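You operate a simulated robot arm through the tools that you are given. There is no shell and no other tool. Be economical: measure what you need, move in short steps, check, and stop when the job is done.

You run a simulated two-armed robot. Do the job below in one go: nothing can be reset, and whatever is moved stays where it is left.

Task
Unplug the rack motor and turn its knob by hand till the mark points down.
Fine: rack socket switch off, unplug, open the green cover, turn, shut it, in that order; lay the plug beside the low socket box. Where these are worked on the way, their far stop is far enough and under half their travel is too little: green cover.
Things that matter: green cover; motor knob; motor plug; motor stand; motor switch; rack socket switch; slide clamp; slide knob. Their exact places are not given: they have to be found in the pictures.

The check looks at the end state, three seconds after you hand in, the way a careful person would. Anything else that was tipped, shoved, dropped, spilled or broken makes it a failure. Lids that push on must go on centred and level and be pressed home; caps that screw on are set level and turned clockwise until they are tight.

Robot
Two 6-joint arms with fingered hands on one trunk, on a base that drives. Base frame: it is fixed to the floor where the robot stands at the start and does not move with it; the origin is under the middle of the robot, x ahead of it, y to its left, z up. Readings come in mm, rad, newtons and seconds.
The left shoulder is at the start at [70, 191, 1413], the right one opposite. Places, roughly: green cover [800, 200, 1200]; motor knob [900, 300, 1200]; motor stand [800, 300, 1000]; motor switch [800, 500, 1000]; rack socket switch [600, 0, 1000]; slide clamp [700, 100, 1000]; slide knob [700, 300, 1000]. Payload 4.7 kg a hand.
The TCP of each hand is the grasp point between the finger pads, 36 mm short of the fingertips. In the tool frame z runs along the fingers and y along their closing line. Largest opening 120 mm; the body of the gripper starts 42 mm behind the TCP. The gripper is a hand of 5 fingers: y runs from the thumb to the fingers, the wrist lies at [-18, -113, -198] in the tool frame.
Orientation is told as [roll, pitch, yaw] about the base's x, y, z axes, in that order, counted from this pose: with the fingers straight down and the wrist toward the robot, the tool's x, y and z point along [0, 1, 0], [1, 0, 0] and [0, 0, -1] of the base frame.

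Tools
- The arms move only by the tool arm_command. It takes "left_motion", "right_motion" or both (then of equal length, played together; a hand with none holds still); each is a list of rows, each an object of numbers (a shift or turn left out is 0): "wx", "wy", "wz": the turn, a rotation vector about the tool's x, y, z in rad; "x", "y", "z": the shift along the tool's x, y, z in mm. In form: [{"wx": .., "wy": .., "wz": .., "x": .., "y": .., "z": ..}, ...]. A call has 1 to 10 rows; each row is the pose to reach, as a shift and turn from the pose commanded when the call began, along the tool's axes at that moment. Each row takes 0.2 s and may step no farther than 50 mm and 0.15 rad from the row before; otherwise, the whole call is refused. Where a pose cannot be reached the arm comes as near as it can. A force on the tool above 50 N (or 10 N above the force at the start of the call, whichever is more), or a blocked arm, ends the call early, and 0.2 s more pass. In this call time passes only in rows, and 0.2 s behind the last. The reply holds the time, the measured pose of the TCP, the force on the tool along the base axes, the opening and the grip force, in the units named above and with some noise, with the torque about the TCP (base axes, N m) and any sound that the robot's microphone picked up.
- Cameras (640 x 400 px; columns grow to the right, rows downward): "scene" is now at [130.7, 15.4, 1629.5]; the picture's right is [0.18, -0.98, 0.00], its down [-0.68, -0.13, -0.72] and it looks along [0.71, 0.13, -0.69] (base axes); focal length 248 px, centre (320, 200). "left" rides on the left gripper at [-73, -91, -143] in its tool frame; the picture's right is [-0.80, -0.28, 0.53], its down [0.53, -0.73, 0.42] and it looks along [0.27, 0.62, 0.74] (tool axes); focal length 234 px, centre (320, 200). "right" rides on the right gripper at [73, -91, -143] in its tool frame; the picture's right is [-0.80, 0.28, -0.53], its down [-0.53, -0.73, 0.42] and it looks along [-0.27, 0.62, 0.74] (tool axes); focal length 234 px, centre (320, 200).
- capture(camera): a new picture of that camera. No time passes.
- raise_lower(by): slides the trunk up (or, below 0, down) by that many mm; the arms and the scene camera ride with it, the base frame stays. It gives what a move gives, with no picture.
- roll_base(legs): drives the robot by 1 to 6 legs, each [ahead, left, turn to the left] in mm, mm and rad, along the robot's own axes; the way and the turn of a leg run together, so that a leg with both is an arc; at most 1500 mm and 3.142 rad a leg. The arms and the cameras ride along, it lands a little off, and it stops where it bumps. It gives what a move gives.
- finger_targets(index, middle, ring, little, thumb_bend, thumb_turn, hand): sets how far each is bent, from 0 (flat) to 100 (curled in); at 30 the hand is open as for a grip, at 70 the pads meet at the TCP. One left out holds its place. A second passes; each finger stops where it meets its share of the squeeze, and holds until it gets a number again. It is the only way to open and close the hand. It gives what a move gives, with no picture; readings hold the bend of each and the force on index, middle, ring, little, thumb and palm. thumb_turn goes from beside the hand (0) to across from the fingers (100), as for a grip.
- head_to(pan, tilt): turns the head with the scene camera to pan (to the left, within 1.501 rad either way) and tilt (down, from -0.506 to 1.204), counted from straight ahead of the robot. It gives what a move gives.
- locate(camera, pixels): for up to 12 pixels [column, row] of the newest picture of that camera ("zoom" is the newest enlarged one), the place [x, y, z] in the base frame of the surface seen there, good to about 3 mm. No time passes.
- close_up(camera, box): a new picture of the part [left, top, right, bottom] of that camera's present view, enlarged. No time passes.
- job_done(): hands the job in; it is judged then, once.

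Work in short steps. Measure before you move; look again where a grasp or a placing could have gone wrong, and mend it. You have 80 turns and 58 pictures in all, those below and enlarged ones among them. Open the grippers and draw the arms clear of the work before you hand the job in, unless the task says otherwise; then end with one line.

The tools are called after "Emit:" as a command line: name --argument value ..., lists and objects as JSON in quotes. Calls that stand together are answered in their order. arm_command: Moves the arms, as the interface text tells. Its arguments: {"type":"object","properties":{"left_motion":{"type":"array","items":{"type":"object","properties":{"wx":{"type":"number"},"wy":{"type":"number"},"wz":{"type":"number"},"x":{"type":"number"},"y":{"type":"number"},"z":{"type":"number"}}}},"right_motion":{"type":"array","items":{"type":"object","properties":{"wx":{"type":"number"},"wy":{"type":"number"},"wz":{"type":"number"},"x":{"type":"number"},"y":{"type":"number"},"z":{"type":"number"}}}}},"required":[]} The other tools are called the same way: raise_lower (by) slides the trunk up or down; finger_targets (index, middle, ring, little, thumb_bend, thumb_turn, hand) moves the fingers one by one; roll_base (legs) drives the base; head_to (pan, tilt) turns the head that bears the scene camera; capture (camera) takes a picture; locate (camera, pixels) gives the place of the surface under pixels of a picture; close_up (camera, box) takes an enlarged picture of a part of a camera's view; job_done () hands the job in.

At the start:

```text
clock: 0.0
left_position: [609.5, 370.2, 1291.9]
left_tool_rot: [-0.004, -0.004, -0.003]
left_contact_force: [-0.5, -1.3, 0.8]
left_wrist_torque: [0.04, -0.01, -0.02]
left_opening: 119.9
left_grip_force: 0.0
left_shape: jaw
left_bend: [30.0, 30.0, 30.0, 30.0, 30.0, 98.0]
left_finger forces: [0.1, 0.1, 0.0, 0.1, 0.1, 0.0]
right_position: [681.4, -190.9, 1149.7]
right_tool_rot: [-0.001, 0.001, -0.001]
right_contact_force: [0.8, -0.2, 0.7]
right_wrist_torque: [0.0, -0.01, 0.03]
right_opening: 119.3
right_grip_force: 0.0
right_shape: jaw
right_bend: [30.0, 30.0, 30.0, 30.0, 30.0, 98.0]
right_finger forces: [0.0, 0.1, 0.0, 0.0, 0.1, 0.0]
trunk travel left (down, up): [-890.0, 50.0]
robot x, y, heading: [-1.6, -1.1, -0.002]
head pan, tilt: [0.182, 0.763]
```

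scene: 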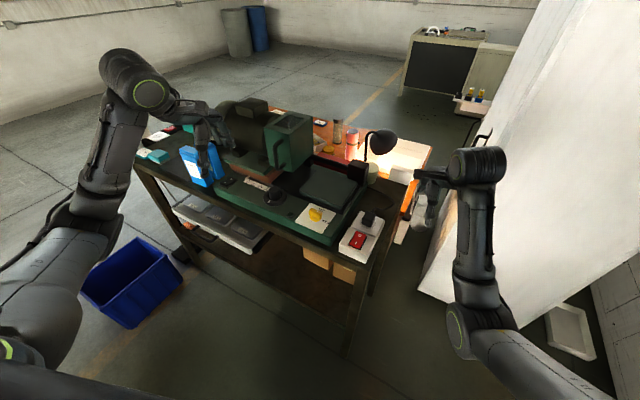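
right: 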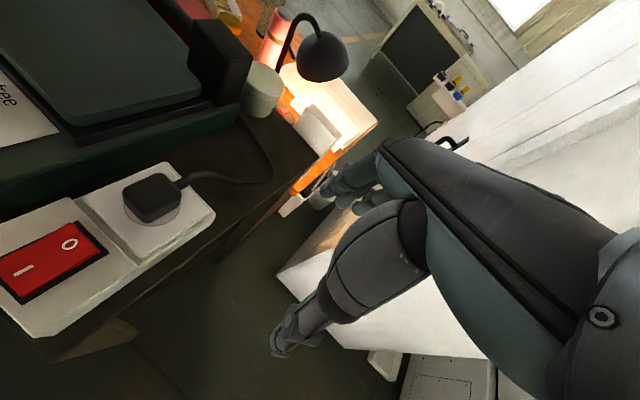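
left: 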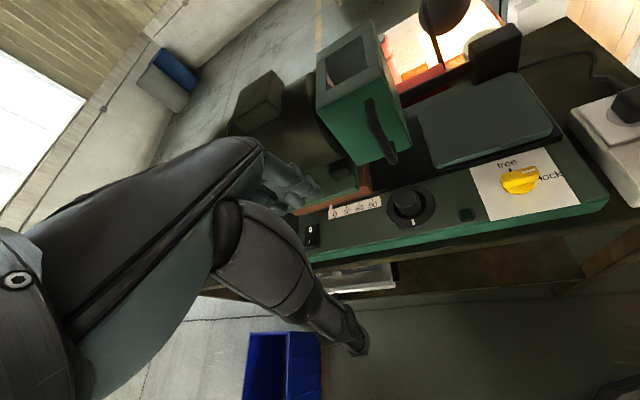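

The scene shows the bench with the socket box at about (362,233) and the green machine at about (290,150). I enlarge both areas.

Emit:
close_up --camera "scene" --box '[190, 80, 350, 220]'

Emit:
close_up --camera "scene" --box '[290, 150, 430, 270]'

```text
2.86 times, centred on (270, 150) of scene
```

zoom: 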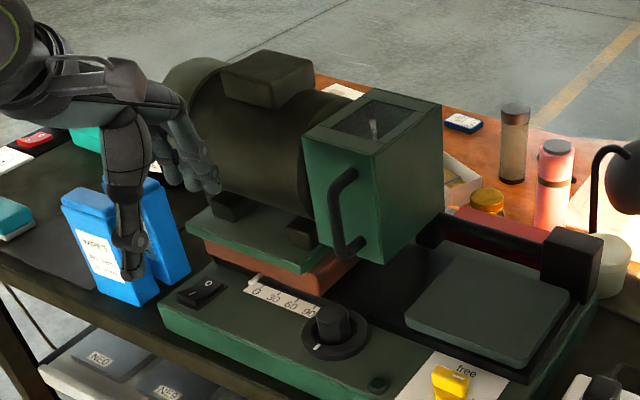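

```text
3.33 times, centred on (360, 210) of scene
```

zoom: 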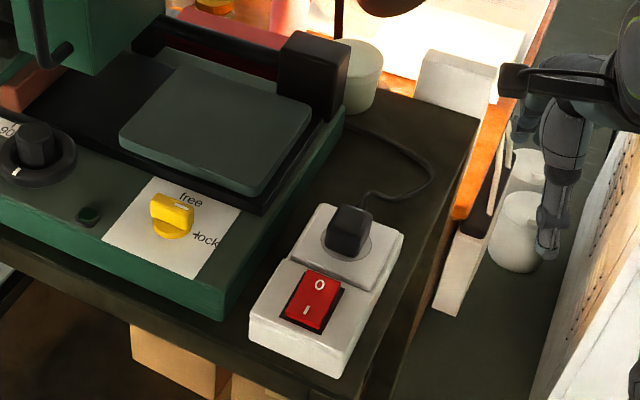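

The second enlarged picture shows the red rocker at (313,300), the plug at (350,230), the clamp at (172,215) and the pad. I read off the places.

Emit:
locate --camera "zoom" --pixels '[[320, 284], [306, 312], [349, 215], [348, 250], [290, 264], [378, 287], [250, 318], [340, 378], [325, 207], [404, 235], [420, 180], [171, 200]]'

Emit:
locate --camera "scene" --pixels '[[271, 141], [314, 119], [292, 119], [268, 140], [276, 165], [294, 170], [270, 195], [243, 182], [297, 112], [253, 103], [250, 145], [225, 118]]'

Emit:
close_up --camera "right" --box '[0, 120, 320, 340]'

Emit:
close_up --camera "left" --box '[220, 0, 480, 180]'

```text
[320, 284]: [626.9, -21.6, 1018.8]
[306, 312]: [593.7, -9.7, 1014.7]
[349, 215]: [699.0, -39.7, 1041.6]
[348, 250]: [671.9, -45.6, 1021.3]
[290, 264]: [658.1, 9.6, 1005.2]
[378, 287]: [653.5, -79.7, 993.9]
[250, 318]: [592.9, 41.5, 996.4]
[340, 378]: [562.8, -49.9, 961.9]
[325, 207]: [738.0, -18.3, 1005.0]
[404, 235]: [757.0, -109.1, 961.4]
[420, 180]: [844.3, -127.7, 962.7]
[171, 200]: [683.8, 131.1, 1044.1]
```

```text
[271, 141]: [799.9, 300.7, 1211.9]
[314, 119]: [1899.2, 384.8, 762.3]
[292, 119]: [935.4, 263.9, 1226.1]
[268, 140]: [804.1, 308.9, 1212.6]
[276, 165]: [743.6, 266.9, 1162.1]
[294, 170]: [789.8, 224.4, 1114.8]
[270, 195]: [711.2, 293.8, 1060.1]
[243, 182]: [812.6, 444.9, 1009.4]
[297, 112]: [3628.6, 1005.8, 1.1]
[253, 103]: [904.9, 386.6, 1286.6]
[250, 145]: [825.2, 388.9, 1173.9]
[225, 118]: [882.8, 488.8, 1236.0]
```

```text
1.82 times, centred on (160, 230) of right
```

zoom: 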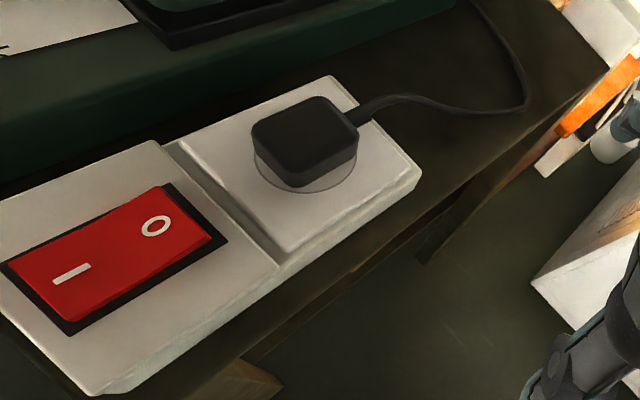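

```text
2.22 times, centred on (350, 90) of left
```

zoom: 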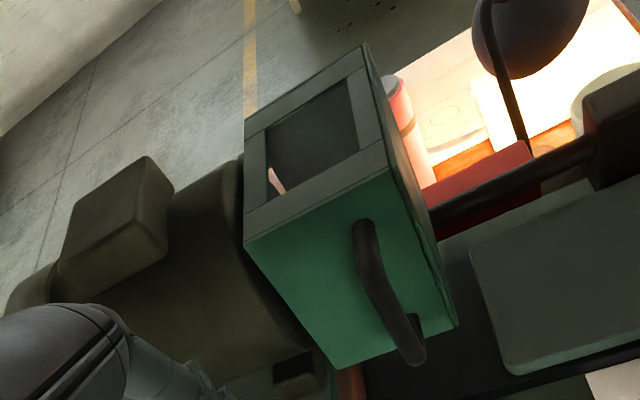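

The rocker is pressed on its I end, with its O end at about (627,-22) standing proud. I shape the right hand as a pointing finger and look at where the tip is.

Emit:
finger_targets --hand "right" --index 40 --middle 100 --ring 100 --little 100 --thumb_bend 30 --thumb_turn 0

Emit:
capture --camera "right"

Emit:
close_up --camera "scene" --box '[340, 130, 540, 255]'

```text
clock: 1.0
left_position: [612.6, 369.8, 1290.9]
left_tool_rot: [-0.004, -0.004, -0.002]
left_contact_force: [0.4, -0.2, -0.3]
left_wrist_torque: [0.0, -0.01, 0.0]
left_opening: 119.5
left_grip_force: 0.2
left_shape: jaw
left_bend: [30.0, 30.0, 30.0, 30.0, 30.0, 98.0]
left_finger forces: [0.0, 0.1, 0.0, 0.1, 0.1, 0.0]
right_position: [680.9, -191.7, 1149.7]
right_tool_rot: [-0.001, 0.0, 0.0]
right_contact_force: [0.2, -0.4, 0.4]
right_wrist_torque: [-0.02, 0.02, 0.0]
right_opening: 164.9
right_grip_force: 0.0
right_shape: fingers
right_bend: [40.0, 100.0, 100.0, 100.0, 30.0, 0.0]
right_finger forces: [0.0, 0.0, 0.1, 0.0, 0.1, 0.0]
trunk travel left (down, up): [-890.0, 50.0]
robot x, y, heading: [0.4, 2.3, -0.003]
head pan, tilt: [0.182, 0.763]
```

```text
50 pictures are left
```

right: 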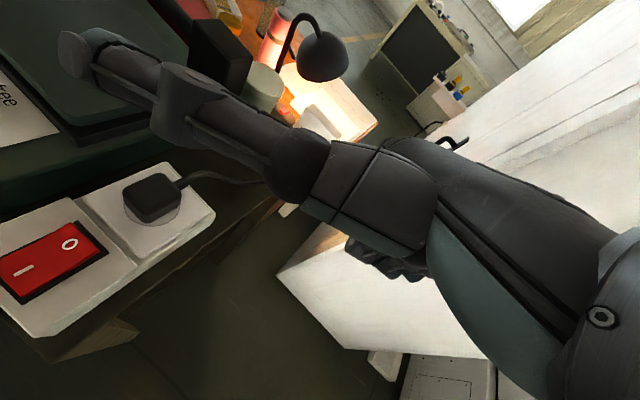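

```text
3.20 times, centred on (440, 192) of scene
```

zoom: 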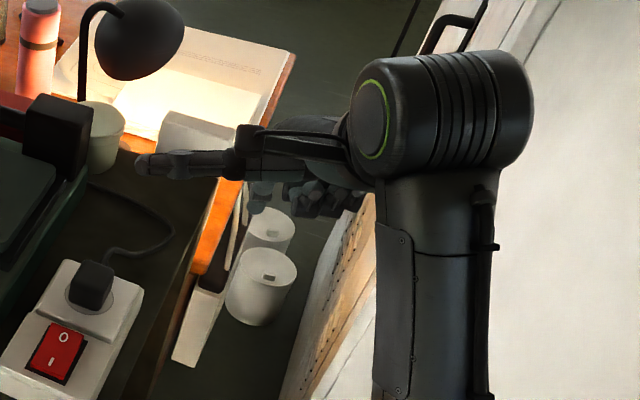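

The thumb sticks out sideways. I turn it across and look at the index tip again.

Emit:
finger_targets --hand "right" --index 50 --thumb_bend 0 --thumb_turn 98

Emit:
capture --camera "right"

```text
clock: 2.0
left_position: [611.2, 370.5, 1290.8]
left_tool_rot: [-0.003, -0.004, -0.001]
left_contact_force: [-1.1, 0.2, 0.2]
left_wrist_torque: [-0.03, 0.01, -0.01]
left_opening: 119.9
left_grip_force: 0.1
left_shape: jaw
left_bend: [30.0, 30.0, 30.0, 30.0, 30.0, 98.0]
left_finger forces: [0.1, 0.0, 0.1, 0.0, 0.0, 0.0]
right_position: [681.0, -191.7, 1149.8]
right_tool_rot: [-0.001, 0.0, 0.001]
right_contact_force: [0.1, -0.1, -0.2]
right_wrist_torque: [0.0, 0.01, -0.01]
right_opening: 118.1
right_grip_force: 0.1
right_shape: fingers
right_bend: [50.0, 100.0, 100.0, 100.0, 0.0, 93.0]
right_finger forces: [0.0, 0.0, 0.0, 0.0, 0.0, 0.0]
trunk travel left (down, up): [-890.0, 50.0]
robot x, y, heading: [2.8, 0.6, 0.006]
head pan, tilt: [0.182, 0.763]
```

```text
48 pictures are left
```

right: 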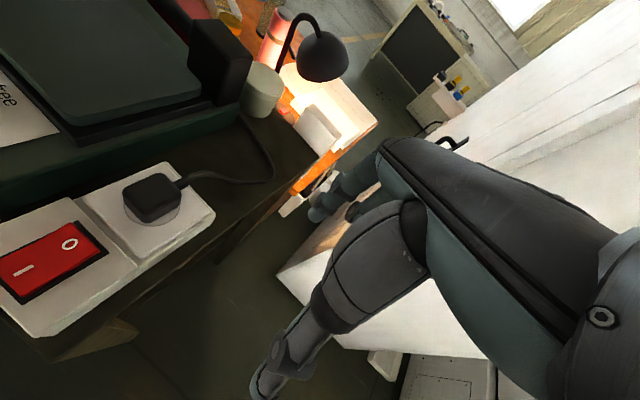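

The index tip shows near (316,213) and the thumb tip near (262,392); I measure both.

Emit:
locate --camera "right" --pixels '[[316, 213], [318, 203], [340, 190], [352, 205], [275, 370], [258, 393], [66, 242], [25, 270], [150, 198]]'

Emit:
close_up --camera "right" --box '[240, 140, 440, 265]'

```text
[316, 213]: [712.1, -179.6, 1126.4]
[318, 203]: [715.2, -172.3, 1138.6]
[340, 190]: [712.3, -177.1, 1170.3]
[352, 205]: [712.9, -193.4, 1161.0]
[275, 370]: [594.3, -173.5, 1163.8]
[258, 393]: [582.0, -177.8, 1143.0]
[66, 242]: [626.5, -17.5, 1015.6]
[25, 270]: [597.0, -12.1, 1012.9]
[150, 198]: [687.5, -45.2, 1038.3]
```

```text
3.20 times, centred on (340, 202) of right
```

zoom: 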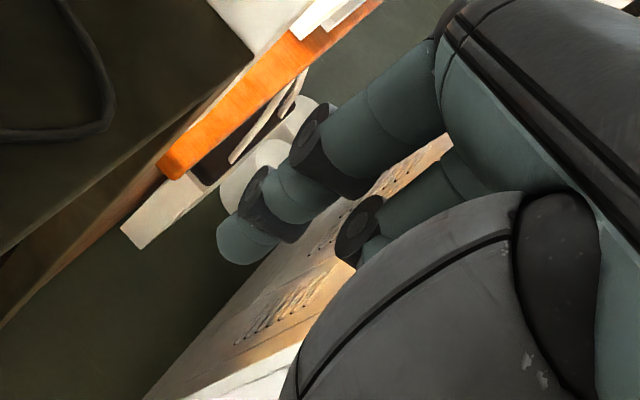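

Index tip sits at about (+31,+12,-30) from the TCP. I move above the O end of the red rocker (about (630,-20)), staying high.

Emit:
arm_command --right_motion '[{"x": 40, "y": -20, "z": 0}, {"x": 80, "y": -41, "z": 10}, {"x": 120, "y": -62, "z": 30}, {"x": 160, "y": -82, "z": 55}, {"x": 160, "y": -82, "z": 65}]'

Emit:
close_up --camera "right" --box '[160, 100, 480, 300]'

Emit:
close_up --camera "scene" --box '[290, 170, 450, 270]'

```text
refused: row 4 steps farther than a row can; nothing moved
```

```text
2.00 times, centred on (320, 200) of right
```

zoom: 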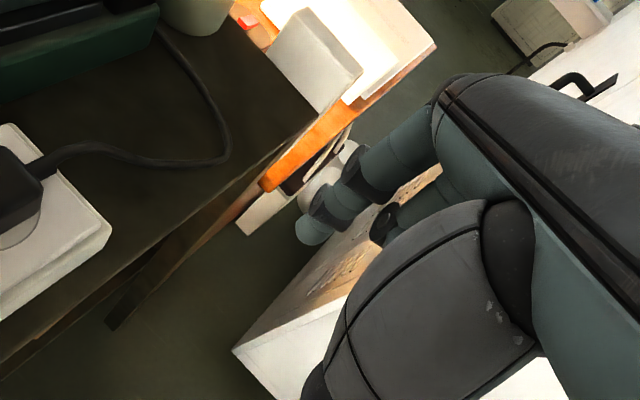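

```text
4.00 times, centred on (370, 220) of scene
```

zoom: 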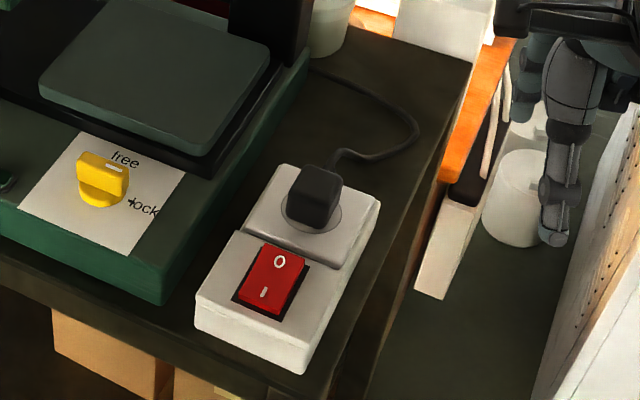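

The steps were too long, so I repeat with smaller ones.

Emit:
arm_command --right_motion '[{"x": 40, "y": -20, "z": 0}, {"x": 80, "y": -41, "z": 10}, {"x": 120, "y": -62, "z": 25}, {"x": 150, "y": -77, "z": 45}, {"x": 160, "y": -82, "z": 65}]'

Emit:
close_up --camera "scene" --box '[290, 170, 450, 270]'

Emit:
capture --camera "right"

```text
clock: 3.0
left_position: [613.7, 365.6, 1290.9]
left_tool_rot: [0.001, -0.002, -0.003]
left_contact_force: [0.5, -1.0, 0.4]
left_wrist_torque: [0.05, -0.01, 0.03]
left_opening: 119.5
left_grip_force: 0.1
left_shape: jaw
left_bend: [30.0, 30.0, 30.0, 30.0, 30.0, 98.0]
left_finger forces: [0.0, 0.1, 0.1, 0.0, 0.1, 0.0]
right_position: [645.7, -157.5, 1121.0]
right_tool_rot: [-0.159, -0.065, -0.078]
right_contact_force: [0.8, 0.0, -0.1]
right_wrist_torque: [0.04, 0.02, -0.03]
right_opening: 117.7
right_grip_force: 0.0
right_shape: fingers
right_bend: [50.0, 100.0, 100.0, 100.0, 0.0, 93.0]
right_finger forces: [0.0, 0.1, 0.1, 0.0, 0.0, 0.0]
right hand out of reach, approached as far as the arm can: row 4
trunk travel left (down, up): [-890.0, 50.0]
robot x, y, heading: [-1.8, -2.6, -0.002]
head pan, tilt: [0.182, 0.763]
stopped in row 4 (right hand): the arm was blocked; the commanded pose is now the measured one
```

```text
4.00 times, centred on (370, 220) of scene
```

zoom: 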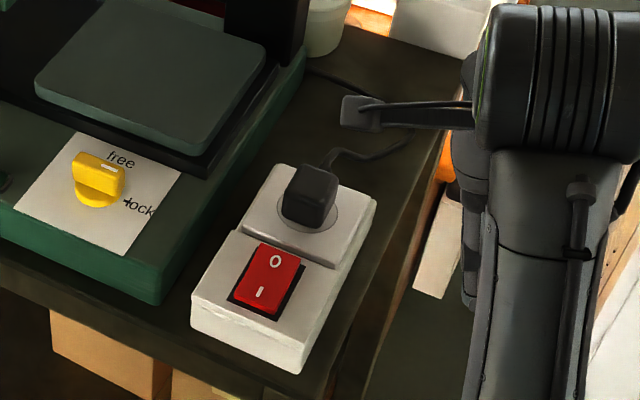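

```text
43 pictures are left
```

right: 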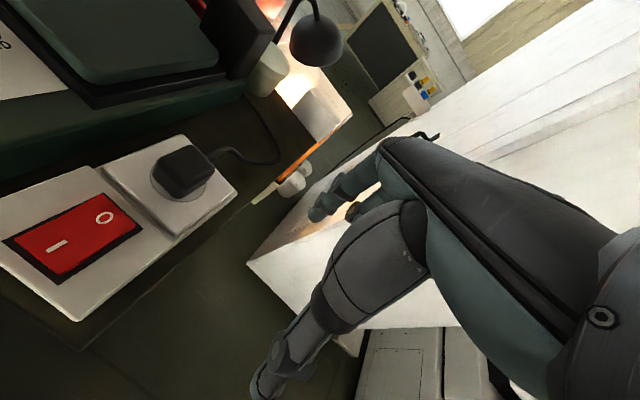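

The inner reach limit blocked the arm. I back the base off and shift left so the socket lies 20° to the right of it.

Emit:
roll_base --legs '[[-120, 0, 0], [0, 200, 0]]'

```text
clock: 5.4
left_position: [491.1, 566.9, 1292.7]
left_tool_rot: [-0.003, -0.002, -0.005]
left_contact_force: [-1.3, -0.1, -1.1]
left_wrist_torque: [0.04, 0.02, 0.0]
left_opening: 119.6
left_grip_force: 0.0
left_shape: jaw
left_bend: [30.0, 30.0, 30.0, 30.0, 30.0, 98.0]
left_finger forces: [0.0, 0.1, 0.1, 0.0, 0.0, 0.0]
right_position: [523.3, 43.9, 1121.6]
right_tool_rot: [-0.158, -0.064, -0.079]
right_contact_force: [0.0, -0.8, 0.3]
right_wrist_torque: [0.01, 0.0, 0.02]
right_opening: 117.8
right_grip_force: 0.2
right_shape: fingers
right_bend: [50.0, 100.0, 100.0, 100.0, 0.0, 93.0]
right_finger forces: [0.0, 0.0, 0.0, 0.0, 0.1, 0.1]
trunk travel left (down, up): [-890.0, 50.0]
robot x, y, heading: [-120.8, 199.4, 0.001]
head pan, tilt: [0.182, 0.763]
```

I now move the right hand toward (599,-32) and undo the tilt that crept in.

Emit:
arm_command --right_motion '[{"x": -10, "y": 30, "wx": 0.02, "wy": 0.05, "wz": -0.025}, {"x": -30, "y": 60, "wx": 0.04, "wy": 0.1, "wz": -0.05}, {"x": -60, "y": 72, "z": 5, "wx": 0.064, "wy": 0.158, "wz": -0.079}, {"x": -76, "y": 76, "z": 10, "wx": 0.064, "wy": 0.158, "wz": -0.079}]'

Emit:
capture --camera "right"

```text
clock: 6.4
left_position: [491.8, 567.4, 1289.6]
left_tool_rot: [-0.002, -0.005, -0.004]
left_contact_force: [0.2, -0.4, 0.3]
left_wrist_torque: [0.02, 0.01, -0.01]
left_opening: 119.8
left_grip_force: 0.1
left_shape: jaw
left_bend: [30.0, 30.0, 30.0, 30.0, 30.0, 98.0]
left_finger forces: [0.0, 0.0, 0.0, 0.0, 0.0, 0.1]
right_position: [591.5, -37.8, 1129.6]
right_tool_rot: [-0.002, 0.007, -0.007]
right_contact_force: [0.0, -1.1, 0.4]
right_wrist_torque: [0.04, 0.0, 0.03]
right_opening: 118.2
right_grip_force: 0.0
right_shape: fingers
right_bend: [50.0, 100.0, 100.0, 100.0, 0.0, 93.0]
right_finger forces: [0.1, 0.0, 0.0, 0.0, 0.1, 0.1]
trunk travel left (down, up): [-890.0, 50.0]
robot x, y, heading: [-122.2, 202.2, 0.001]
head pan, tilt: [0.182, 0.763]
```

```text
42 pictures are left
```

right: 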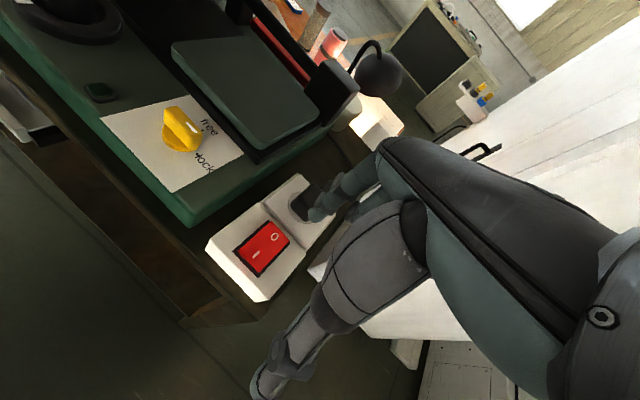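

The hand is level over the box. I measure the rocker (O at (275,237), I at (256,254)) and the fingertip at (315,214).

Emit:
locate --camera "right" --pixels '[[275, 237], [256, 254], [272, 224], [288, 242], [248, 273], [236, 254], [315, 214], [314, 219], [298, 204], [302, 194], [335, 235], [299, 178]]'

```text
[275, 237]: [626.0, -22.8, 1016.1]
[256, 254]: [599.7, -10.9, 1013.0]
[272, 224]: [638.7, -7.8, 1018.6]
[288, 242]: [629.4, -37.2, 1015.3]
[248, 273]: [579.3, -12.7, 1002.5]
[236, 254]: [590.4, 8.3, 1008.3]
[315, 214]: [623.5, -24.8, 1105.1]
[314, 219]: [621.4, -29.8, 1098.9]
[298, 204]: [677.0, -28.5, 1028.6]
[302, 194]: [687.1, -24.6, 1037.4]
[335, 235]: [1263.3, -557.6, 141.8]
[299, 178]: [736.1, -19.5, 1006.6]
```

Tip is at about (623,-27,1098). I shift 7 mm and go down 62 mm, leaving about 15 mm above the rocker.

Emit:
arm_command --right_motion '[{"x": 5, "y": 6, "z": 25}, {"x": 6, "y": 8, "z": 50}, {"x": 6, "y": 8, "z": 62}]'

Emit:
close_up --camera "right" --box '[200, 120, 400, 245]'

Emit:
close_up --camera "scene" --box '[360, 140, 520, 240]'

```text
clock: 7.2
left_position: [490.5, 569.3, 1292.3]
left_tool_rot: [-0.004, -0.003, -0.005]
left_contact_force: [-0.6, 0.2, -0.1]
left_wrist_torque: [-0.01, 0.01, -0.03]
left_opening: 119.8
left_grip_force: 0.1
left_shape: jaw
left_bend: [30.0, 30.0, 30.0, 30.0, 30.0, 98.0]
left_finger forces: [0.0, 0.0, 0.0, 0.0, 0.1, 0.0]
right_position: [600.2, -32.4, 1066.9]
right_tool_rot: [-0.005, 0.007, -0.006]
right_contact_force: [-0.1, -0.2, 0.0]
right_wrist_torque: [0.0, 0.01, 0.03]
right_opening: 118.0
right_grip_force: 0.2
right_shape: fingers
right_bend: [50.0, 100.0, 100.0, 100.0, 0.0, 93.0]
right_finger forces: [0.1, 0.0, 0.0, 0.0, 0.0, 0.0]
trunk travel left (down, up): [-890.0, 50.0]
robot x, y, heading: [-119.7, 198.6, -0.005]
head pan, tilt: [0.182, 0.763]
```

```text
3.20 times, centred on (300, 182) of right
```

zoom: 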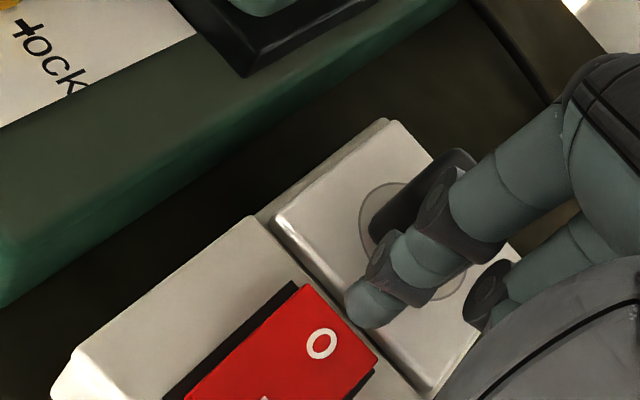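

```text
4.00 times, centred on (440, 190) of scene
```

zoom: 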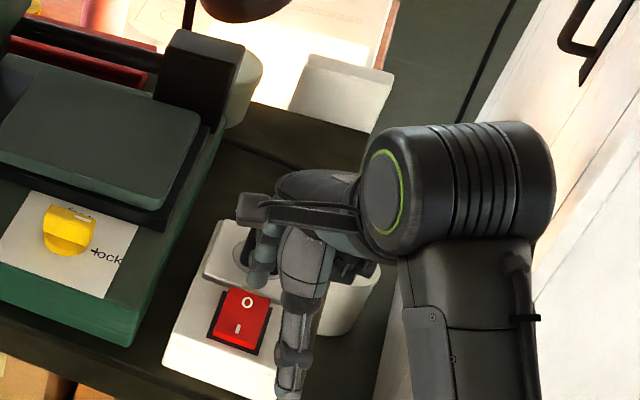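

The fingertip appears a bit beyond the rocker's end; I measure it at (365,305) and (375,310).

Emit:
locate --camera "right" --pixels '[[315, 216], [312, 213], [300, 227], [312, 230], [292, 212]]'

```text
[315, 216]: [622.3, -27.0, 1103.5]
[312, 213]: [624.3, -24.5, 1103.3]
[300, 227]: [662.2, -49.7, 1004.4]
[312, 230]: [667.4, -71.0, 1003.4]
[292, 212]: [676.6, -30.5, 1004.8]
```

That was still the older picture; from it the tip sits at (+32,+11,-31) from the TCP, so it is now about (632,-21,1035), right over the O end. I press down.

Emit:
arm_command --right_motion '[{"y": -2, "z": 8}, {"y": -2, "z": 13}, {"y": -2, "z": 17}, {"y": -2, "z": 20}, {"y": -2, "z": 23}, {"y": -2, "z": 26}, {"y": -2, "z": 29}]'

```text
clock: 8.8
left_position: [484.3, 568.6, 1295.1]
left_tool_rot: [-0.002, -0.01, -0.006]
left_contact_force: [0.4, 0.5, -0.1]
left_wrist_torque: [-0.04, -0.01, 0.01]
left_opening: 120.1
left_grip_force: 0.1
left_shape: jaw
left_bend: [30.0, 30.0, 30.0, 30.0, 30.0, 98.0]
left_finger forces: [0.0, 0.0, 0.0, 0.0, 0.0, 0.1]
right_position: [595.0, -28.6, 1047.8]
right_tool_rot: [-0.005, -0.013, -0.006]
right_contact_force: [-0.1, -2.5, 47.7]
right_wrist_torque: [0.21, -1.9, -0.16]
right_opening: 120.5
right_grip_force: 23.2
right_shape: fingers
right_bend: [47.0, 100.0, 100.0, 100.0, 0.0, 93.0]
right_finger forces: [47.3, 0.0, 0.1, 0.1, 0.1, 0.0]
trunk travel left (down, up): [-890.0, 50.0]
robot x, y, heading: [-125.1, 201.7, -0.002]
head pan, tilt: [0.182, 0.763]
heard: click
```

A click was heard at 48 N. I lift off and check the rocker.

Emit:
arm_command --right_motion '[{"z": -25}, {"z": -60}, {"z": -90, "y": -20, "x": -10}]'

Emit:
capture --camera "right"

```text
clock: 9.6
left_position: [489.8, 568.6, 1292.9]
left_tool_rot: [-0.003, -0.005, -0.006]
left_contact_force: [-0.9, -0.3, 0.3]
left_wrist_torque: [0.06, 0.0, 0.01]
left_opening: 119.8
left_grip_force: 0.1
left_shape: jaw
left_bend: [30.0, 30.0, 30.0, 30.0, 30.0, 98.0]
left_finger forces: [0.1, 0.0, 0.0, 0.1, 0.0, 0.0]
right_position: [578.2, -42.3, 1127.9]
right_tool_rot: [-0.003, 0.007, -0.006]
right_contact_force: [0.0, -0.9, -0.2]
right_wrist_torque: [0.01, -0.02, -0.01]
right_opening: 118.3
right_grip_force: 0.1
right_shape: fingers
right_bend: [50.0, 100.0, 100.0, 100.0, 0.0, 93.0]
right_finger forces: [0.1, 0.0, 0.0, 0.1, 0.0, 0.0]
trunk travel left (down, up): [-890.0, 50.0]
robot x, y, heading: [-117.5, 200.3, -0.007]
head pan, tilt: [0.182, 0.763]
```

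```text
39 pictures are left
```

right: 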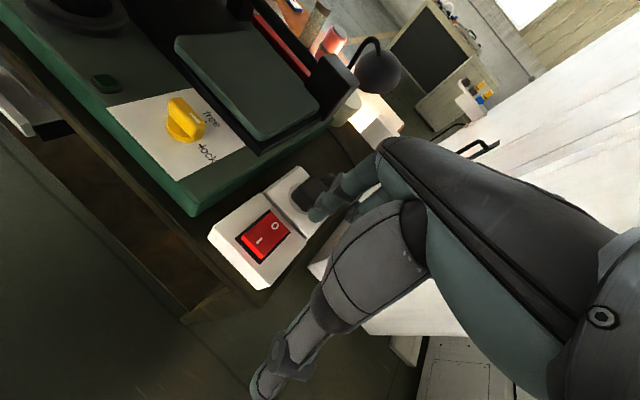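

The O end is down now. For the plug I raise the hand a little, yaw it +70° so it closes across the plug's cord axis, and move toward the plug.

Emit:
arm_command --right_motion '[{"z": -20, "y": 10, "wz": -0.14}, {"z": -35, "y": 20, "wz": -0.28}, {"z": -35, "y": 32, "wz": -0.42}, {"z": -35, "y": 44, "wz": -0.56}, {"z": -35, "y": 56, "wz": -0.7}, {"z": -35, "y": 68, "wz": -0.84}, {"z": -35, "y": 80, "wz": -0.98}, {"z": -35, "y": 95, "wz": -1.12}, {"z": -35, "y": 107, "wz": -1.22}]'

Emit:
finger_targets --hand "right" --index 30 --middle 30 --thumb_bend 30 --thumb_turn 100

Emit:
capture --camera "right"

```text
clock: 11.6
left_position: [490.8, 569.5, 1291.2]
left_tool_rot: [-0.004, -0.002, -0.005]
left_contact_force: [0.1, -0.5, 0.3]
left_wrist_torque: [-0.03, 0.02, -0.03]
left_opening: 119.7
left_grip_force: 0.1
left_shape: jaw
left_bend: [30.0, 30.0, 30.0, 30.0, 30.0, 98.0]
left_finger forces: [0.1, 0.1, 0.0, 0.0, 0.0, 0.0]
right_position: [687.1, -41.5, 1161.0]
right_tool_rot: [0.004, 0.009, 1.215]
right_contact_force: [0.8, 0.2, 0.3]
right_wrist_torque: [-0.04, -0.03, 0.01]
right_opening: 118.2
right_grip_force: 0.0
right_shape: fingers
right_bend: [50.0, 100.0, 100.0, 100.0, 0.0, 93.0]
right_finger forces: [0.0, 0.1, 0.0, 0.0, 0.0, 0.0]
trunk travel left (down, up): [-890.0, 50.0]
robot x, y, heading: [-125.4, 200.2, -0.006]
head pan, tilt: [0.182, 0.763]
```

```text
clock: 12.6
left_position: [491.3, 568.7, 1291.6]
left_tool_rot: [-0.004, -0.005, -0.004]
left_contact_force: [0.1, 0.2, 0.7]
left_wrist_torque: [-0.03, 0.05, 0.03]
left_opening: 119.7
left_grip_force: 0.1
left_shape: jaw
left_bend: [30.0, 30.0, 30.0, 30.0, 30.0, 98.0]
left_finger forces: [0.0, 0.1, 0.1, 0.0, 0.0, 0.0]
right_position: [686.3, -40.6, 1162.5]
right_tool_rot: [0.005, 0.004, 1.213]
right_contact_force: [-0.2, -0.4, 0.1]
right_wrist_torque: [-0.03, 0.0, -0.01]
right_opening: 122.7
right_grip_force: 0.0
right_shape: fingers
right_bend: [30.0, 30.0, 100.0, 100.0, 30.0, 97.0]
right_finger forces: [0.0, 0.0, 0.0, 0.0, 0.1, 0.0]
trunk travel left (down, up): [-890.0, 50.0]
robot x, y, heading: [-119.7, 204.3, -0.001]
head pan, tilt: [0.182, 0.763]
```

```text
38 pictures are left
```

right: 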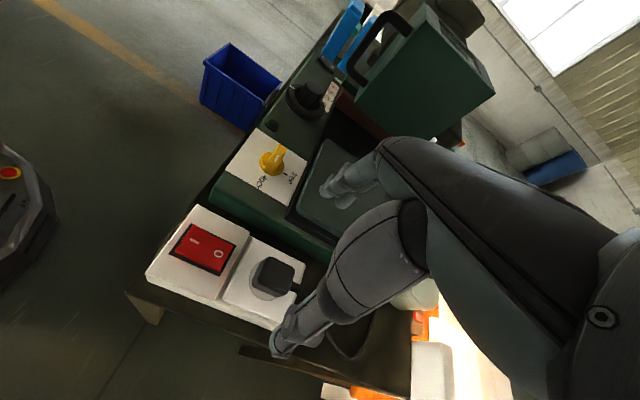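

Yaw worked and the hand is open above the plug. I measure the plug top (about (272,275)), its surrounds, the fingertips and the base edge.

Emit:
locate --camera "right" --pixels '[[272, 275], [262, 262], [293, 268], [283, 290], [255, 282], [242, 252], [305, 262], [325, 190], [338, 203], [276, 350], [218, 194], [305, 240]]'

Emit:
close_up --camera "right" --box '[200, 150, 400, 360]'

```text
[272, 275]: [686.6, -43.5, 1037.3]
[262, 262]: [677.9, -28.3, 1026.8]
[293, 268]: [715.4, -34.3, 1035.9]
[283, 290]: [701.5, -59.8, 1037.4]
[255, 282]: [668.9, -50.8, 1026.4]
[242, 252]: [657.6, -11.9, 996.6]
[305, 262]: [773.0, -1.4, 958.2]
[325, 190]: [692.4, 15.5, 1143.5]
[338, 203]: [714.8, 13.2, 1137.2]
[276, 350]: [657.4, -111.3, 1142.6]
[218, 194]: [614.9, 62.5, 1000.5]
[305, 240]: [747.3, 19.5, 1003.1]
```

```text
1.90 times, centred on (300, 255) of right
```

zoom: 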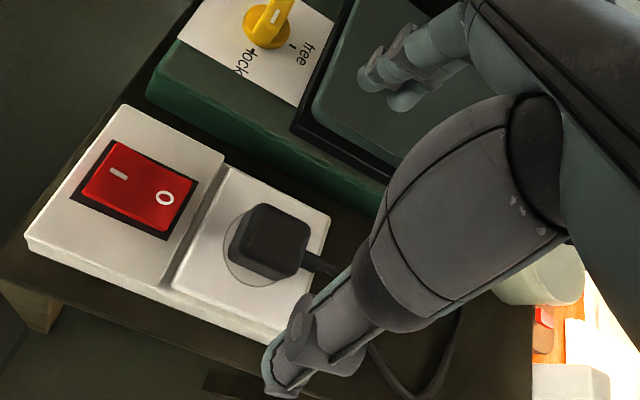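

The plug is centred at about (691,-43), top 1037, about 32 mm wide. I narrow the hand to clear the green base, then descend.

Emit:
finger_targets --hand "right" --index 45 --middle 45 --thumb_bend 42

Emit:
arm_command --right_motion '[{"x": -5, "z": 40}, {"x": -5, "z": 75}, {"x": -5, "z": 92}]'

Emit:
close_up --camera "right" --box '[200, 150, 400, 360]'

Emit:
close_up --camera "scene" --box '[360, 140, 520, 240]'

```text
clock: 13.6
left_position: [492.0, 568.9, 1290.1]
left_tool_rot: [-0.003, -0.006, -0.006]
left_contact_force: [0.0, 0.4, 0.5]
left_wrist_torque: [-0.01, -0.02, -0.02]
left_opening: 119.9
left_grip_force: 0.1
left_shape: jaw
left_bend: [30.0, 30.0, 30.0, 30.0, 30.0, 98.0]
left_finger forces: [0.0, 0.0, 0.0, 0.0, 0.0, 0.0]
right_position: [686.4, -41.0, 1162.1]
right_tool_rot: [0.004, 0.005, 1.212]
right_contact_force: [0.5, -0.1, -0.4]
right_wrist_torque: [0.01, 0.01, 0.02]
right_opening: 83.0
right_grip_force: 0.1
right_shape: fingers
right_bend: [45.0, 45.0, 100.0, 100.0, 42.0, 99.0]
right_finger forces: [0.0, 0.0, 0.0, 0.0, 0.0, 0.0]
trunk travel left (down, up): [-890.0, 50.0]
robot x, y, heading: [-123.0, 204.7, -0.001]
head pan, tilt: [0.182, 0.763]
```

```text
clock: 14.4
left_position: [491.4, 569.0, 1291.6]
left_tool_rot: [-0.003, -0.004, -0.006]
left_contact_force: [-0.1, -1.7, 0.4]
left_wrist_torque: [-0.01, -0.01, 0.0]
left_opening: 119.5
left_grip_force: 0.1
left_shape: jaw
left_bend: [30.0, 30.0, 30.0, 30.0, 30.0, 98.0]
left_finger forces: [0.1, 0.1, 0.0, 0.1, 0.1, 0.1]
right_position: [688.8, -42.8, 1068.5]
right_tool_rot: [0.003, 0.005, 1.212]
right_contact_force: [-0.2, 0.5, -0.3]
right_wrist_torque: [-0.06, 0.0, -0.02]
right_opening: 83.2
right_grip_force: 0.1
right_shape: fingers
right_bend: [45.0, 45.0, 100.0, 100.0, 42.0, 99.0]
right_finger forces: [0.0, 0.0, 0.0, 0.0, 0.0, 0.0]
trunk travel left (down, up): [-890.0, 50.0]
robot x, y, heading: [-122.3, 201.2, -0.004]
head pan, tilt: [0.182, 0.763]
```

```text
1.90 times, centred on (300, 255) of right
```

zoom: 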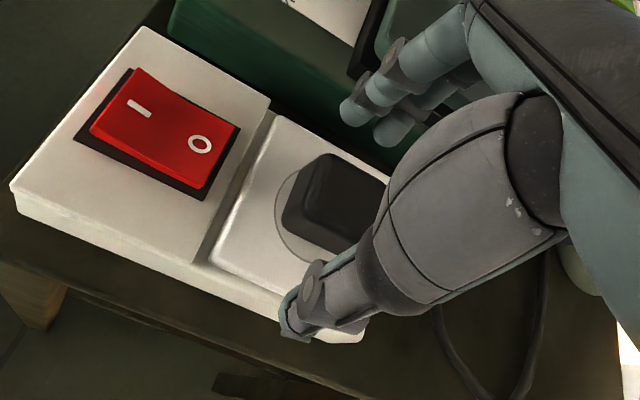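

```text
4.00 times, centred on (440, 190) of scene
```

zoom: 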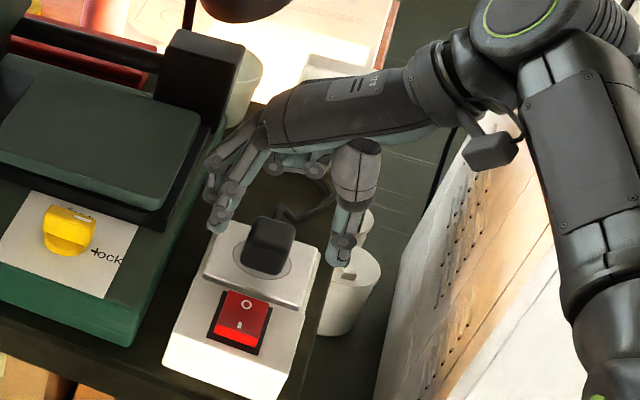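

Thumb and fingers straddle the plug. I go down 22 mm and close.

Emit:
arm_command --right_motion '[{"z": 12}, {"z": 22}]'

Emit:
finger_targets --hand "right" --index 75 --middle 75 --thumb_bend 75

Emit:
close_up --camera "right" --box '[200, 150, 400, 360]'

```text
clock: 15.0
left_position: [491.4, 567.9, 1291.3]
left_tool_rot: [-0.005, -0.004, -0.004]
left_contact_force: [-1.0, -0.4, -0.3]
left_wrist_torque: [0.01, -0.02, 0.03]
left_opening: 119.9
left_grip_force: 0.1
left_shape: jaw
left_bend: [30.0, 30.0, 30.0, 30.0, 30.0, 98.0]
left_finger forces: [0.1, 0.1, 0.1, 0.0, 0.0, 0.0]
right_position: [690.7, -43.3, 1048.6]
right_tool_rot: [0.005, 0.006, 1.214]
right_contact_force: [-0.2, -0.6, 0.6]
right_wrist_torque: [0.0, 0.02, -0.01]
right_opening: 83.3
right_grip_force: 0.1
right_shape: fingers
right_bend: [45.0, 45.0, 100.0, 100.0, 42.0, 99.0]
right_finger forces: [0.0, 0.1, 0.0, 0.0, 0.1, 0.0]
trunk travel left (down, up): [-890.0, 50.0]
robot x, y, heading: [-116.8, 201.4, -0.004]
head pan, tilt: [0.182, 0.763]
```

```text
clock: 16.0
left_position: [491.7, 568.2, 1292.3]
left_tool_rot: [-0.004, -0.004, -0.005]
left_contact_force: [0.6, 0.4, -0.2]
left_wrist_torque: [0.01, 0.03, 0.01]
left_opening: 119.8
left_grip_force: 0.1
left_shape: jaw
left_bend: [30.0, 30.0, 30.0, 30.0, 30.0, 98.0]
left_finger forces: [0.0, 0.0, 0.0, 0.0, 0.0, 0.0]
right_position: [689.7, -42.4, 1047.7]
right_tool_rot: [0.005, 0.007, 1.213]
right_contact_force: [-0.4, 0.8, 0.2]
right_wrist_torque: [-0.01, 0.02, 0.01]
right_opening: 33.8
right_grip_force: 21.8
right_shape: fingers
right_bend: [71.0, 63.0, 100.0, 100.0, 60.0, 100.0]
right_finger forces: [11.6, 10.5, 0.0, 0.0, 22.2, 0.1]
trunk travel left (down, up): [-890.0, 50.0]
robot x, y, heading: [-123.4, 202.0, -0.006]
head pan, tilt: [0.182, 0.763]
heard: snap
```

```text
1.90 times, centred on (300, 255) of right
```

zoom: 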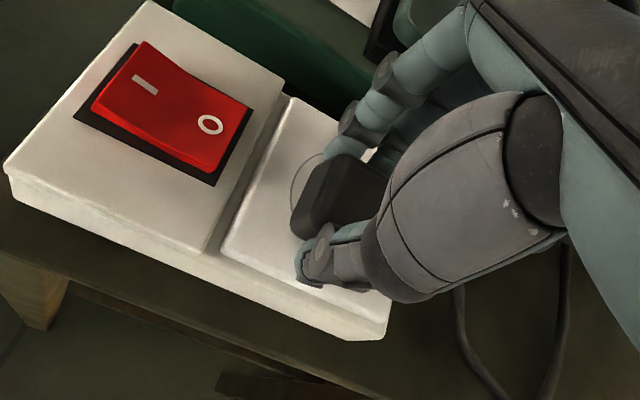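

The plug is held with 22 N (a snap was heard). I pull straight up in small steps.

Emit:
arm_command --right_motion '[{"z": -5}, {"z": -10}, {"z": -16}, {"z": -24}, {"z": -34}, {"z": -44}]'

Emit:
close_up --camera "scene" --box '[360, 140, 520, 240]'

```text
clock: 17.4
left_position: [491.4, 569.6, 1291.4]
left_tool_rot: [-0.004, -0.004, -0.006]
left_contact_force: [-0.3, -0.3, 0.1]
left_wrist_torque: [-0.01, -0.02, -0.01]
left_opening: 119.6
left_grip_force: 0.1
left_shape: jaw
left_bend: [30.0, 30.0, 30.0, 30.0, 30.0, 98.0]
left_finger forces: [0.0, 0.0, 0.1, 0.1, 0.0, 0.1]
right_position: [691.1, -43.0, 1094.2]
right_tool_rot: [0.004, 0.005, 1.213]
right_contact_force: [0.4, -0.4, -1.7]
right_wrist_torque: [0.01, 0.0, 0.0]
right_opening: 33.7
right_grip_force: 22.5
right_shape: fingers
right_bend: [71.0, 63.0, 100.0, 100.0, 60.0, 100.0]
right_finger forces: [11.6, 10.6, 0.1, 0.0, 22.1, 0.1]
trunk travel left (down, up): [-890.0, 50.0]
robot x, y, heading: [-119.6, 198.5, -0.004]
head pan, tilt: [0.182, 0.763]
```

```text
4.00 times, centred on (440, 190) of scene
```

zoom: 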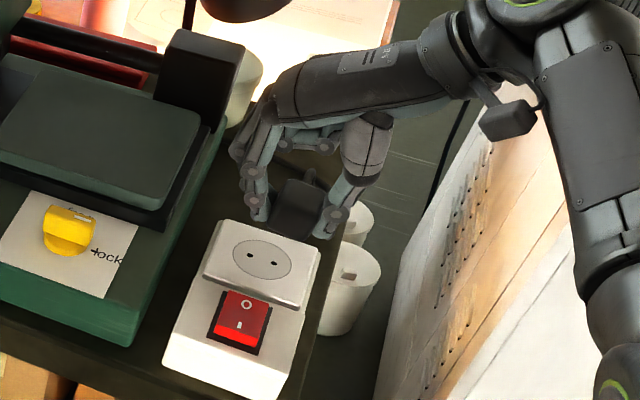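

The plug is free of the socket. I look at the scene to pick a clear spot on the bench beyond the far end of the box.

Emit:
close_up --camera "scene" --box '[380, 110, 500, 190]'

Emit:
locate --camera "zoom" --pixels '[[215, 270], [235, 90], [300, 130], [190, 130], [330, 320], [420, 320], [240, 330], [300, 290], [110, 100], [145, 90], [360, 120], [300, 380]]'

```text
5.00 times, centred on (440, 150) of scene
```

zoom: 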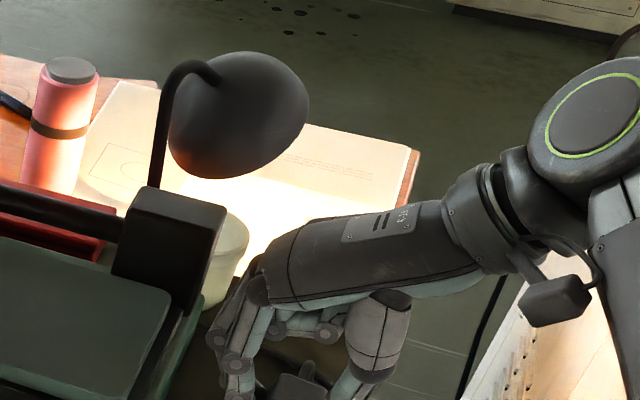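

```text
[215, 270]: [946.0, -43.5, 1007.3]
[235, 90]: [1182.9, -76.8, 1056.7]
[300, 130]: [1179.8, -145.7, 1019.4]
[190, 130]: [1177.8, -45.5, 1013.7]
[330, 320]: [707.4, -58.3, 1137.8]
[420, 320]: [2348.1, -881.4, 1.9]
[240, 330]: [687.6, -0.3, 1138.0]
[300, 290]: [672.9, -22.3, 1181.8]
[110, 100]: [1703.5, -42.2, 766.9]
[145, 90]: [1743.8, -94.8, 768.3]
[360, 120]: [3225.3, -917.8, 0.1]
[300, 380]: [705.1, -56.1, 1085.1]
```

The area beyond the box is free (cup at x≈946, well away). I carry the plug 85 mm along the box axis past its far end, then lower it.

Emit:
arm_command --right_motion '[{"z": -10}, {"x": -30, "z": -12}, {"x": -60, "z": -12}, {"x": -88, "z": -12}, {"x": -88, "z": 15}, {"x": -88, "z": 40}, {"x": -88, "z": 55}]'

Emit:
capture --camera "right"

Emit:
close_up --camera "scene" --box '[370, 120, 530, 230]'

```text
clock: 19.0
left_position: [491.6, 567.1, 1291.7]
left_tool_rot: [-0.002, -0.001, -0.005]
left_contact_force: [0.7, 0.0, -0.2]
left_wrist_torque: [0.0, 0.0, -0.01]
left_opening: 119.8
left_grip_force: 0.0
left_shape: jaw
left_bend: [30.0, 30.0, 30.0, 30.0, 30.0, 98.0]
left_finger forces: [0.0, 0.0, 0.0, 0.1, 0.0, 0.0]
right_position: [719.7, -71.6, 1069.5]
right_tool_rot: [0.006, 0.006, 1.214]
right_contact_force: [0.1, -0.8, -1.2]
right_wrist_torque: [0.07, 0.0, 0.01]
right_opening: 33.6
right_grip_force: 21.5
right_shape: fingers
right_bend: [71.0, 63.0, 100.0, 100.0, 60.0, 100.0]
right_finger forces: [11.7, 10.5, 0.0, 0.0, 22.2, 0.0]
right hand out of reach, approached as far as the arm can: row 3, 4, 5, 6, 7
trunk travel left (down, up): [-890.0, 50.0]
robot x, y, heading: [-122.8, 199.1, -0.008]
head pan, tilt: [0.182, 0.763]
```

```text
31 pictures are left
```

right: 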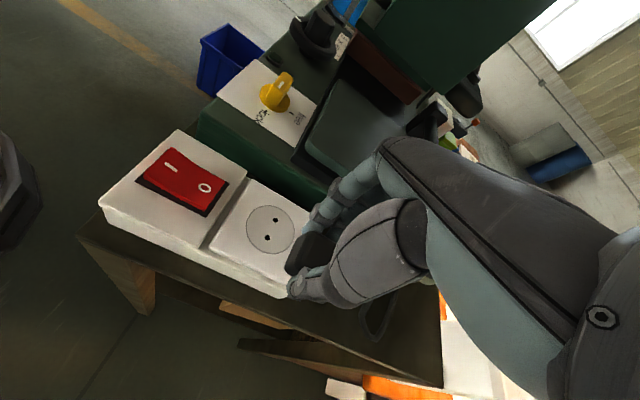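

```text
3.64 times, centred on (450, 175) of scene
```

zoom: 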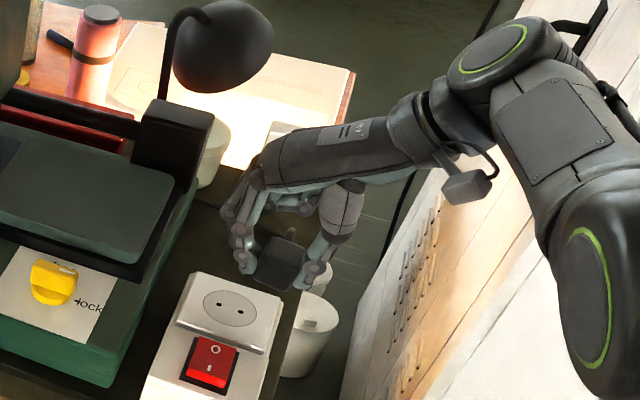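

The reach ran out at (720,-72). I raise the plug and drive the base forward a little.

Emit:
arm_command --right_motion '[{"z": -20, "x": 60}, {"z": -40, "x": 60}]'

Emit:
roll_base --legs '[[70, 0, 0]]'

```text
refused: row 1 steps farther than a row can; nothing moved
```

```text
clock: 20.0
left_position: [553.0, 568.9, 1295.5]
left_tool_rot: [-0.001, -0.009, -0.004]
left_contact_force: [-1.7, -0.3, 0.7]
left_wrist_torque: [0.01, -0.03, 0.03]
left_opening: 119.8
left_grip_force: 0.0
left_shape: jaw
left_bend: [30.0, 30.0, 30.0, 30.0, 30.0, 98.0]
left_finger forces: [0.0, 0.1, 0.1, 0.1, 0.0, 0.1]
right_position: [784.7, -70.9, 1075.7]
right_tool_rot: [-0.001, 0.003, 1.213]
right_contact_force: [-0.3, 0.0, -0.9]
right_wrist_torque: [-0.01, -0.09, -0.03]
right_opening: 33.7
right_grip_force: 22.4
right_shape: fingers
right_bend: [71.0, 63.0, 100.0, 100.0, 60.0, 100.0]
right_finger forces: [11.7, 10.3, 0.1, 0.0, 22.2, 0.0]
trunk travel left (down, up): [-890.0, 50.0]
robot x, y, heading: [-48.8, 204.1, -0.003]
head pan, tilt: [0.182, 0.763]
```

The raise was refused but the drive went cleanly, with no force. The plug is now over the bench at (785,-71), so I look, then lower.

Emit:
arm_command --right_motion '[{"z": 8}]'

Emit:
capture --camera "right"

```text
clock: 20.4
left_position: [560.3, 568.2, 1293.1]
left_tool_rot: [-0.002, -0.002, -0.005]
left_contact_force: [-1.1, 0.2, -0.2]
left_wrist_torque: [0.0, -0.04, -0.03]
left_opening: 119.7
left_grip_force: 0.0
left_shape: jaw
left_bend: [30.0, 30.0, 30.0, 30.0, 30.0, 98.0]
left_finger forces: [0.1, 0.1, 0.0, 0.1, 0.0, 0.0]
right_position: [788.0, -71.3, 1062.5]
right_tool_rot: [0.002, 0.006, 1.213]
right_contact_force: [-0.1, -0.5, -0.5]
right_wrist_torque: [0.01, -0.02, 0.0]
right_opening: 33.7
right_grip_force: 21.9
right_shape: fingers
right_bend: [71.0, 63.0, 100.0, 100.0, 60.0, 100.0]
right_finger forces: [11.7, 10.4, 0.0, 0.0, 22.2, 0.0]
trunk travel left (down, up): [-890.0, 50.0]
robot x, y, heading: [-52.1, 198.9, -0.001]
head pan, tilt: [0.182, 0.763]
```

```text
29 pictures are left
```

right: 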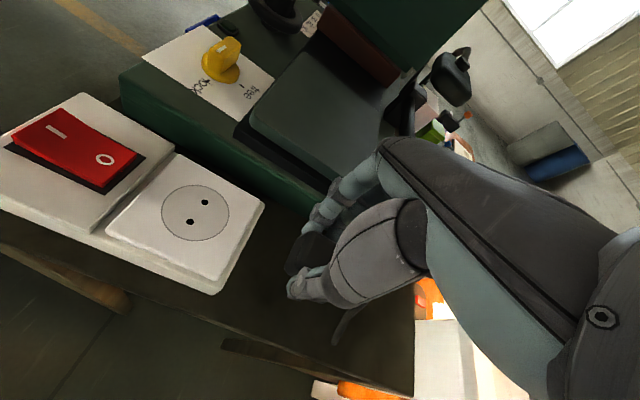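

The plug hangs over bare bench just past the box. I lower it.

Emit:
arm_command --right_motion '[{"z": 15}, {"z": 28}, {"z": 33}, {"z": 37}]'

```text
clock: 21.4
left_position: [560.4, 569.3, 1291.2]
left_tool_rot: [0.0, -0.002, -0.006]
left_contact_force: [0.4, -1.2, 0.1]
left_wrist_torque: [0.03, -0.02, 0.01]
left_opening: 119.5
left_grip_force: 0.1
left_shape: jaw
left_bend: [30.0, 30.0, 30.0, 30.0, 30.0, 98.0]
left_finger forces: [0.1, 0.0, 0.0, 0.0, 0.1, 0.0]
right_position: [779.9, -71.7, 1030.2]
right_tool_rot: [0.004, 0.007, 1.213]
right_contact_force: [0.2, 0.9, -0.3]
right_wrist_torque: [0.0, 0.0, -0.02]
right_opening: 33.7
right_grip_force: 22.2
right_shape: fingers
right_bend: [71.0, 63.0, 100.0, 100.0, 60.0, 100.0]
right_finger forces: [11.6, 10.4, 0.0, 0.0, 22.2, 0.0]
right hand out of reach, approached as far as the arm can: row 1, 2, 3, 4
trunk travel left (down, up): [-890.0, 50.0]
robot x, y, heading: [-53.2, 200.9, -0.004]
head pan, tilt: [0.182, 0.763]
```

Reach is marginal, so I lower the trunk instead.

Emit:
raise_lower --by -10

Emit:
close_up --camera "right" --box '[200, 170, 400, 350]'

```text
clock: 22.0
left_position: [561.5, 567.8, 1281.6]
left_tool_rot: [-0.001, -0.002, -0.008]
left_contact_force: [-0.1, -0.5, -0.6]
left_wrist_torque: [0.01, -0.04, 0.01]
left_opening: 119.6
left_grip_force: 0.0
left_shape: jaw
left_bend: [30.0, 30.0, 30.0, 30.0, 30.0, 98.0]
left_finger forces: [0.0, 0.0, 0.1, 0.0, 0.1, 0.0]
right_position: [780.0, -70.9, 1020.1]
right_tool_rot: [0.007, 0.007, 1.215]
right_contact_force: [-0.4, 0.1, -0.5]
right_wrist_torque: [0.02, -0.01, 0.0]
right_opening: 33.6
right_grip_force: 21.9
right_shape: fingers
right_bend: [71.0, 63.0, 100.0, 100.0, 60.0, 100.0]
right_finger forces: [11.7, 10.4, 0.1, 0.0, 22.2, 0.0]
trunk travel left (down, up): [-880.0, 60.0]
robot x, y, heading: [-52.6, 200.0, -0.007]
head pan, tilt: [0.182, 0.763]
```

```text
2.22 times, centred on (300, 260) of right
```

zoom: 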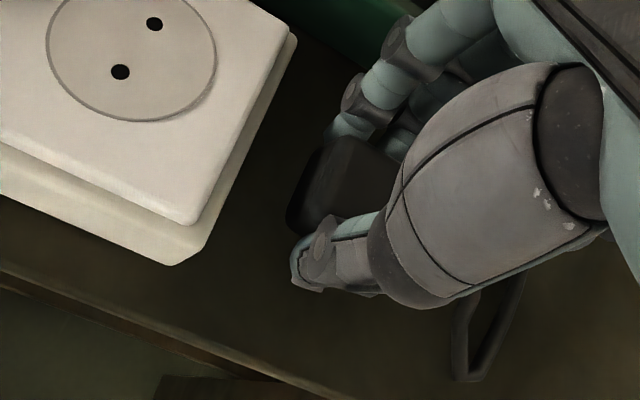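

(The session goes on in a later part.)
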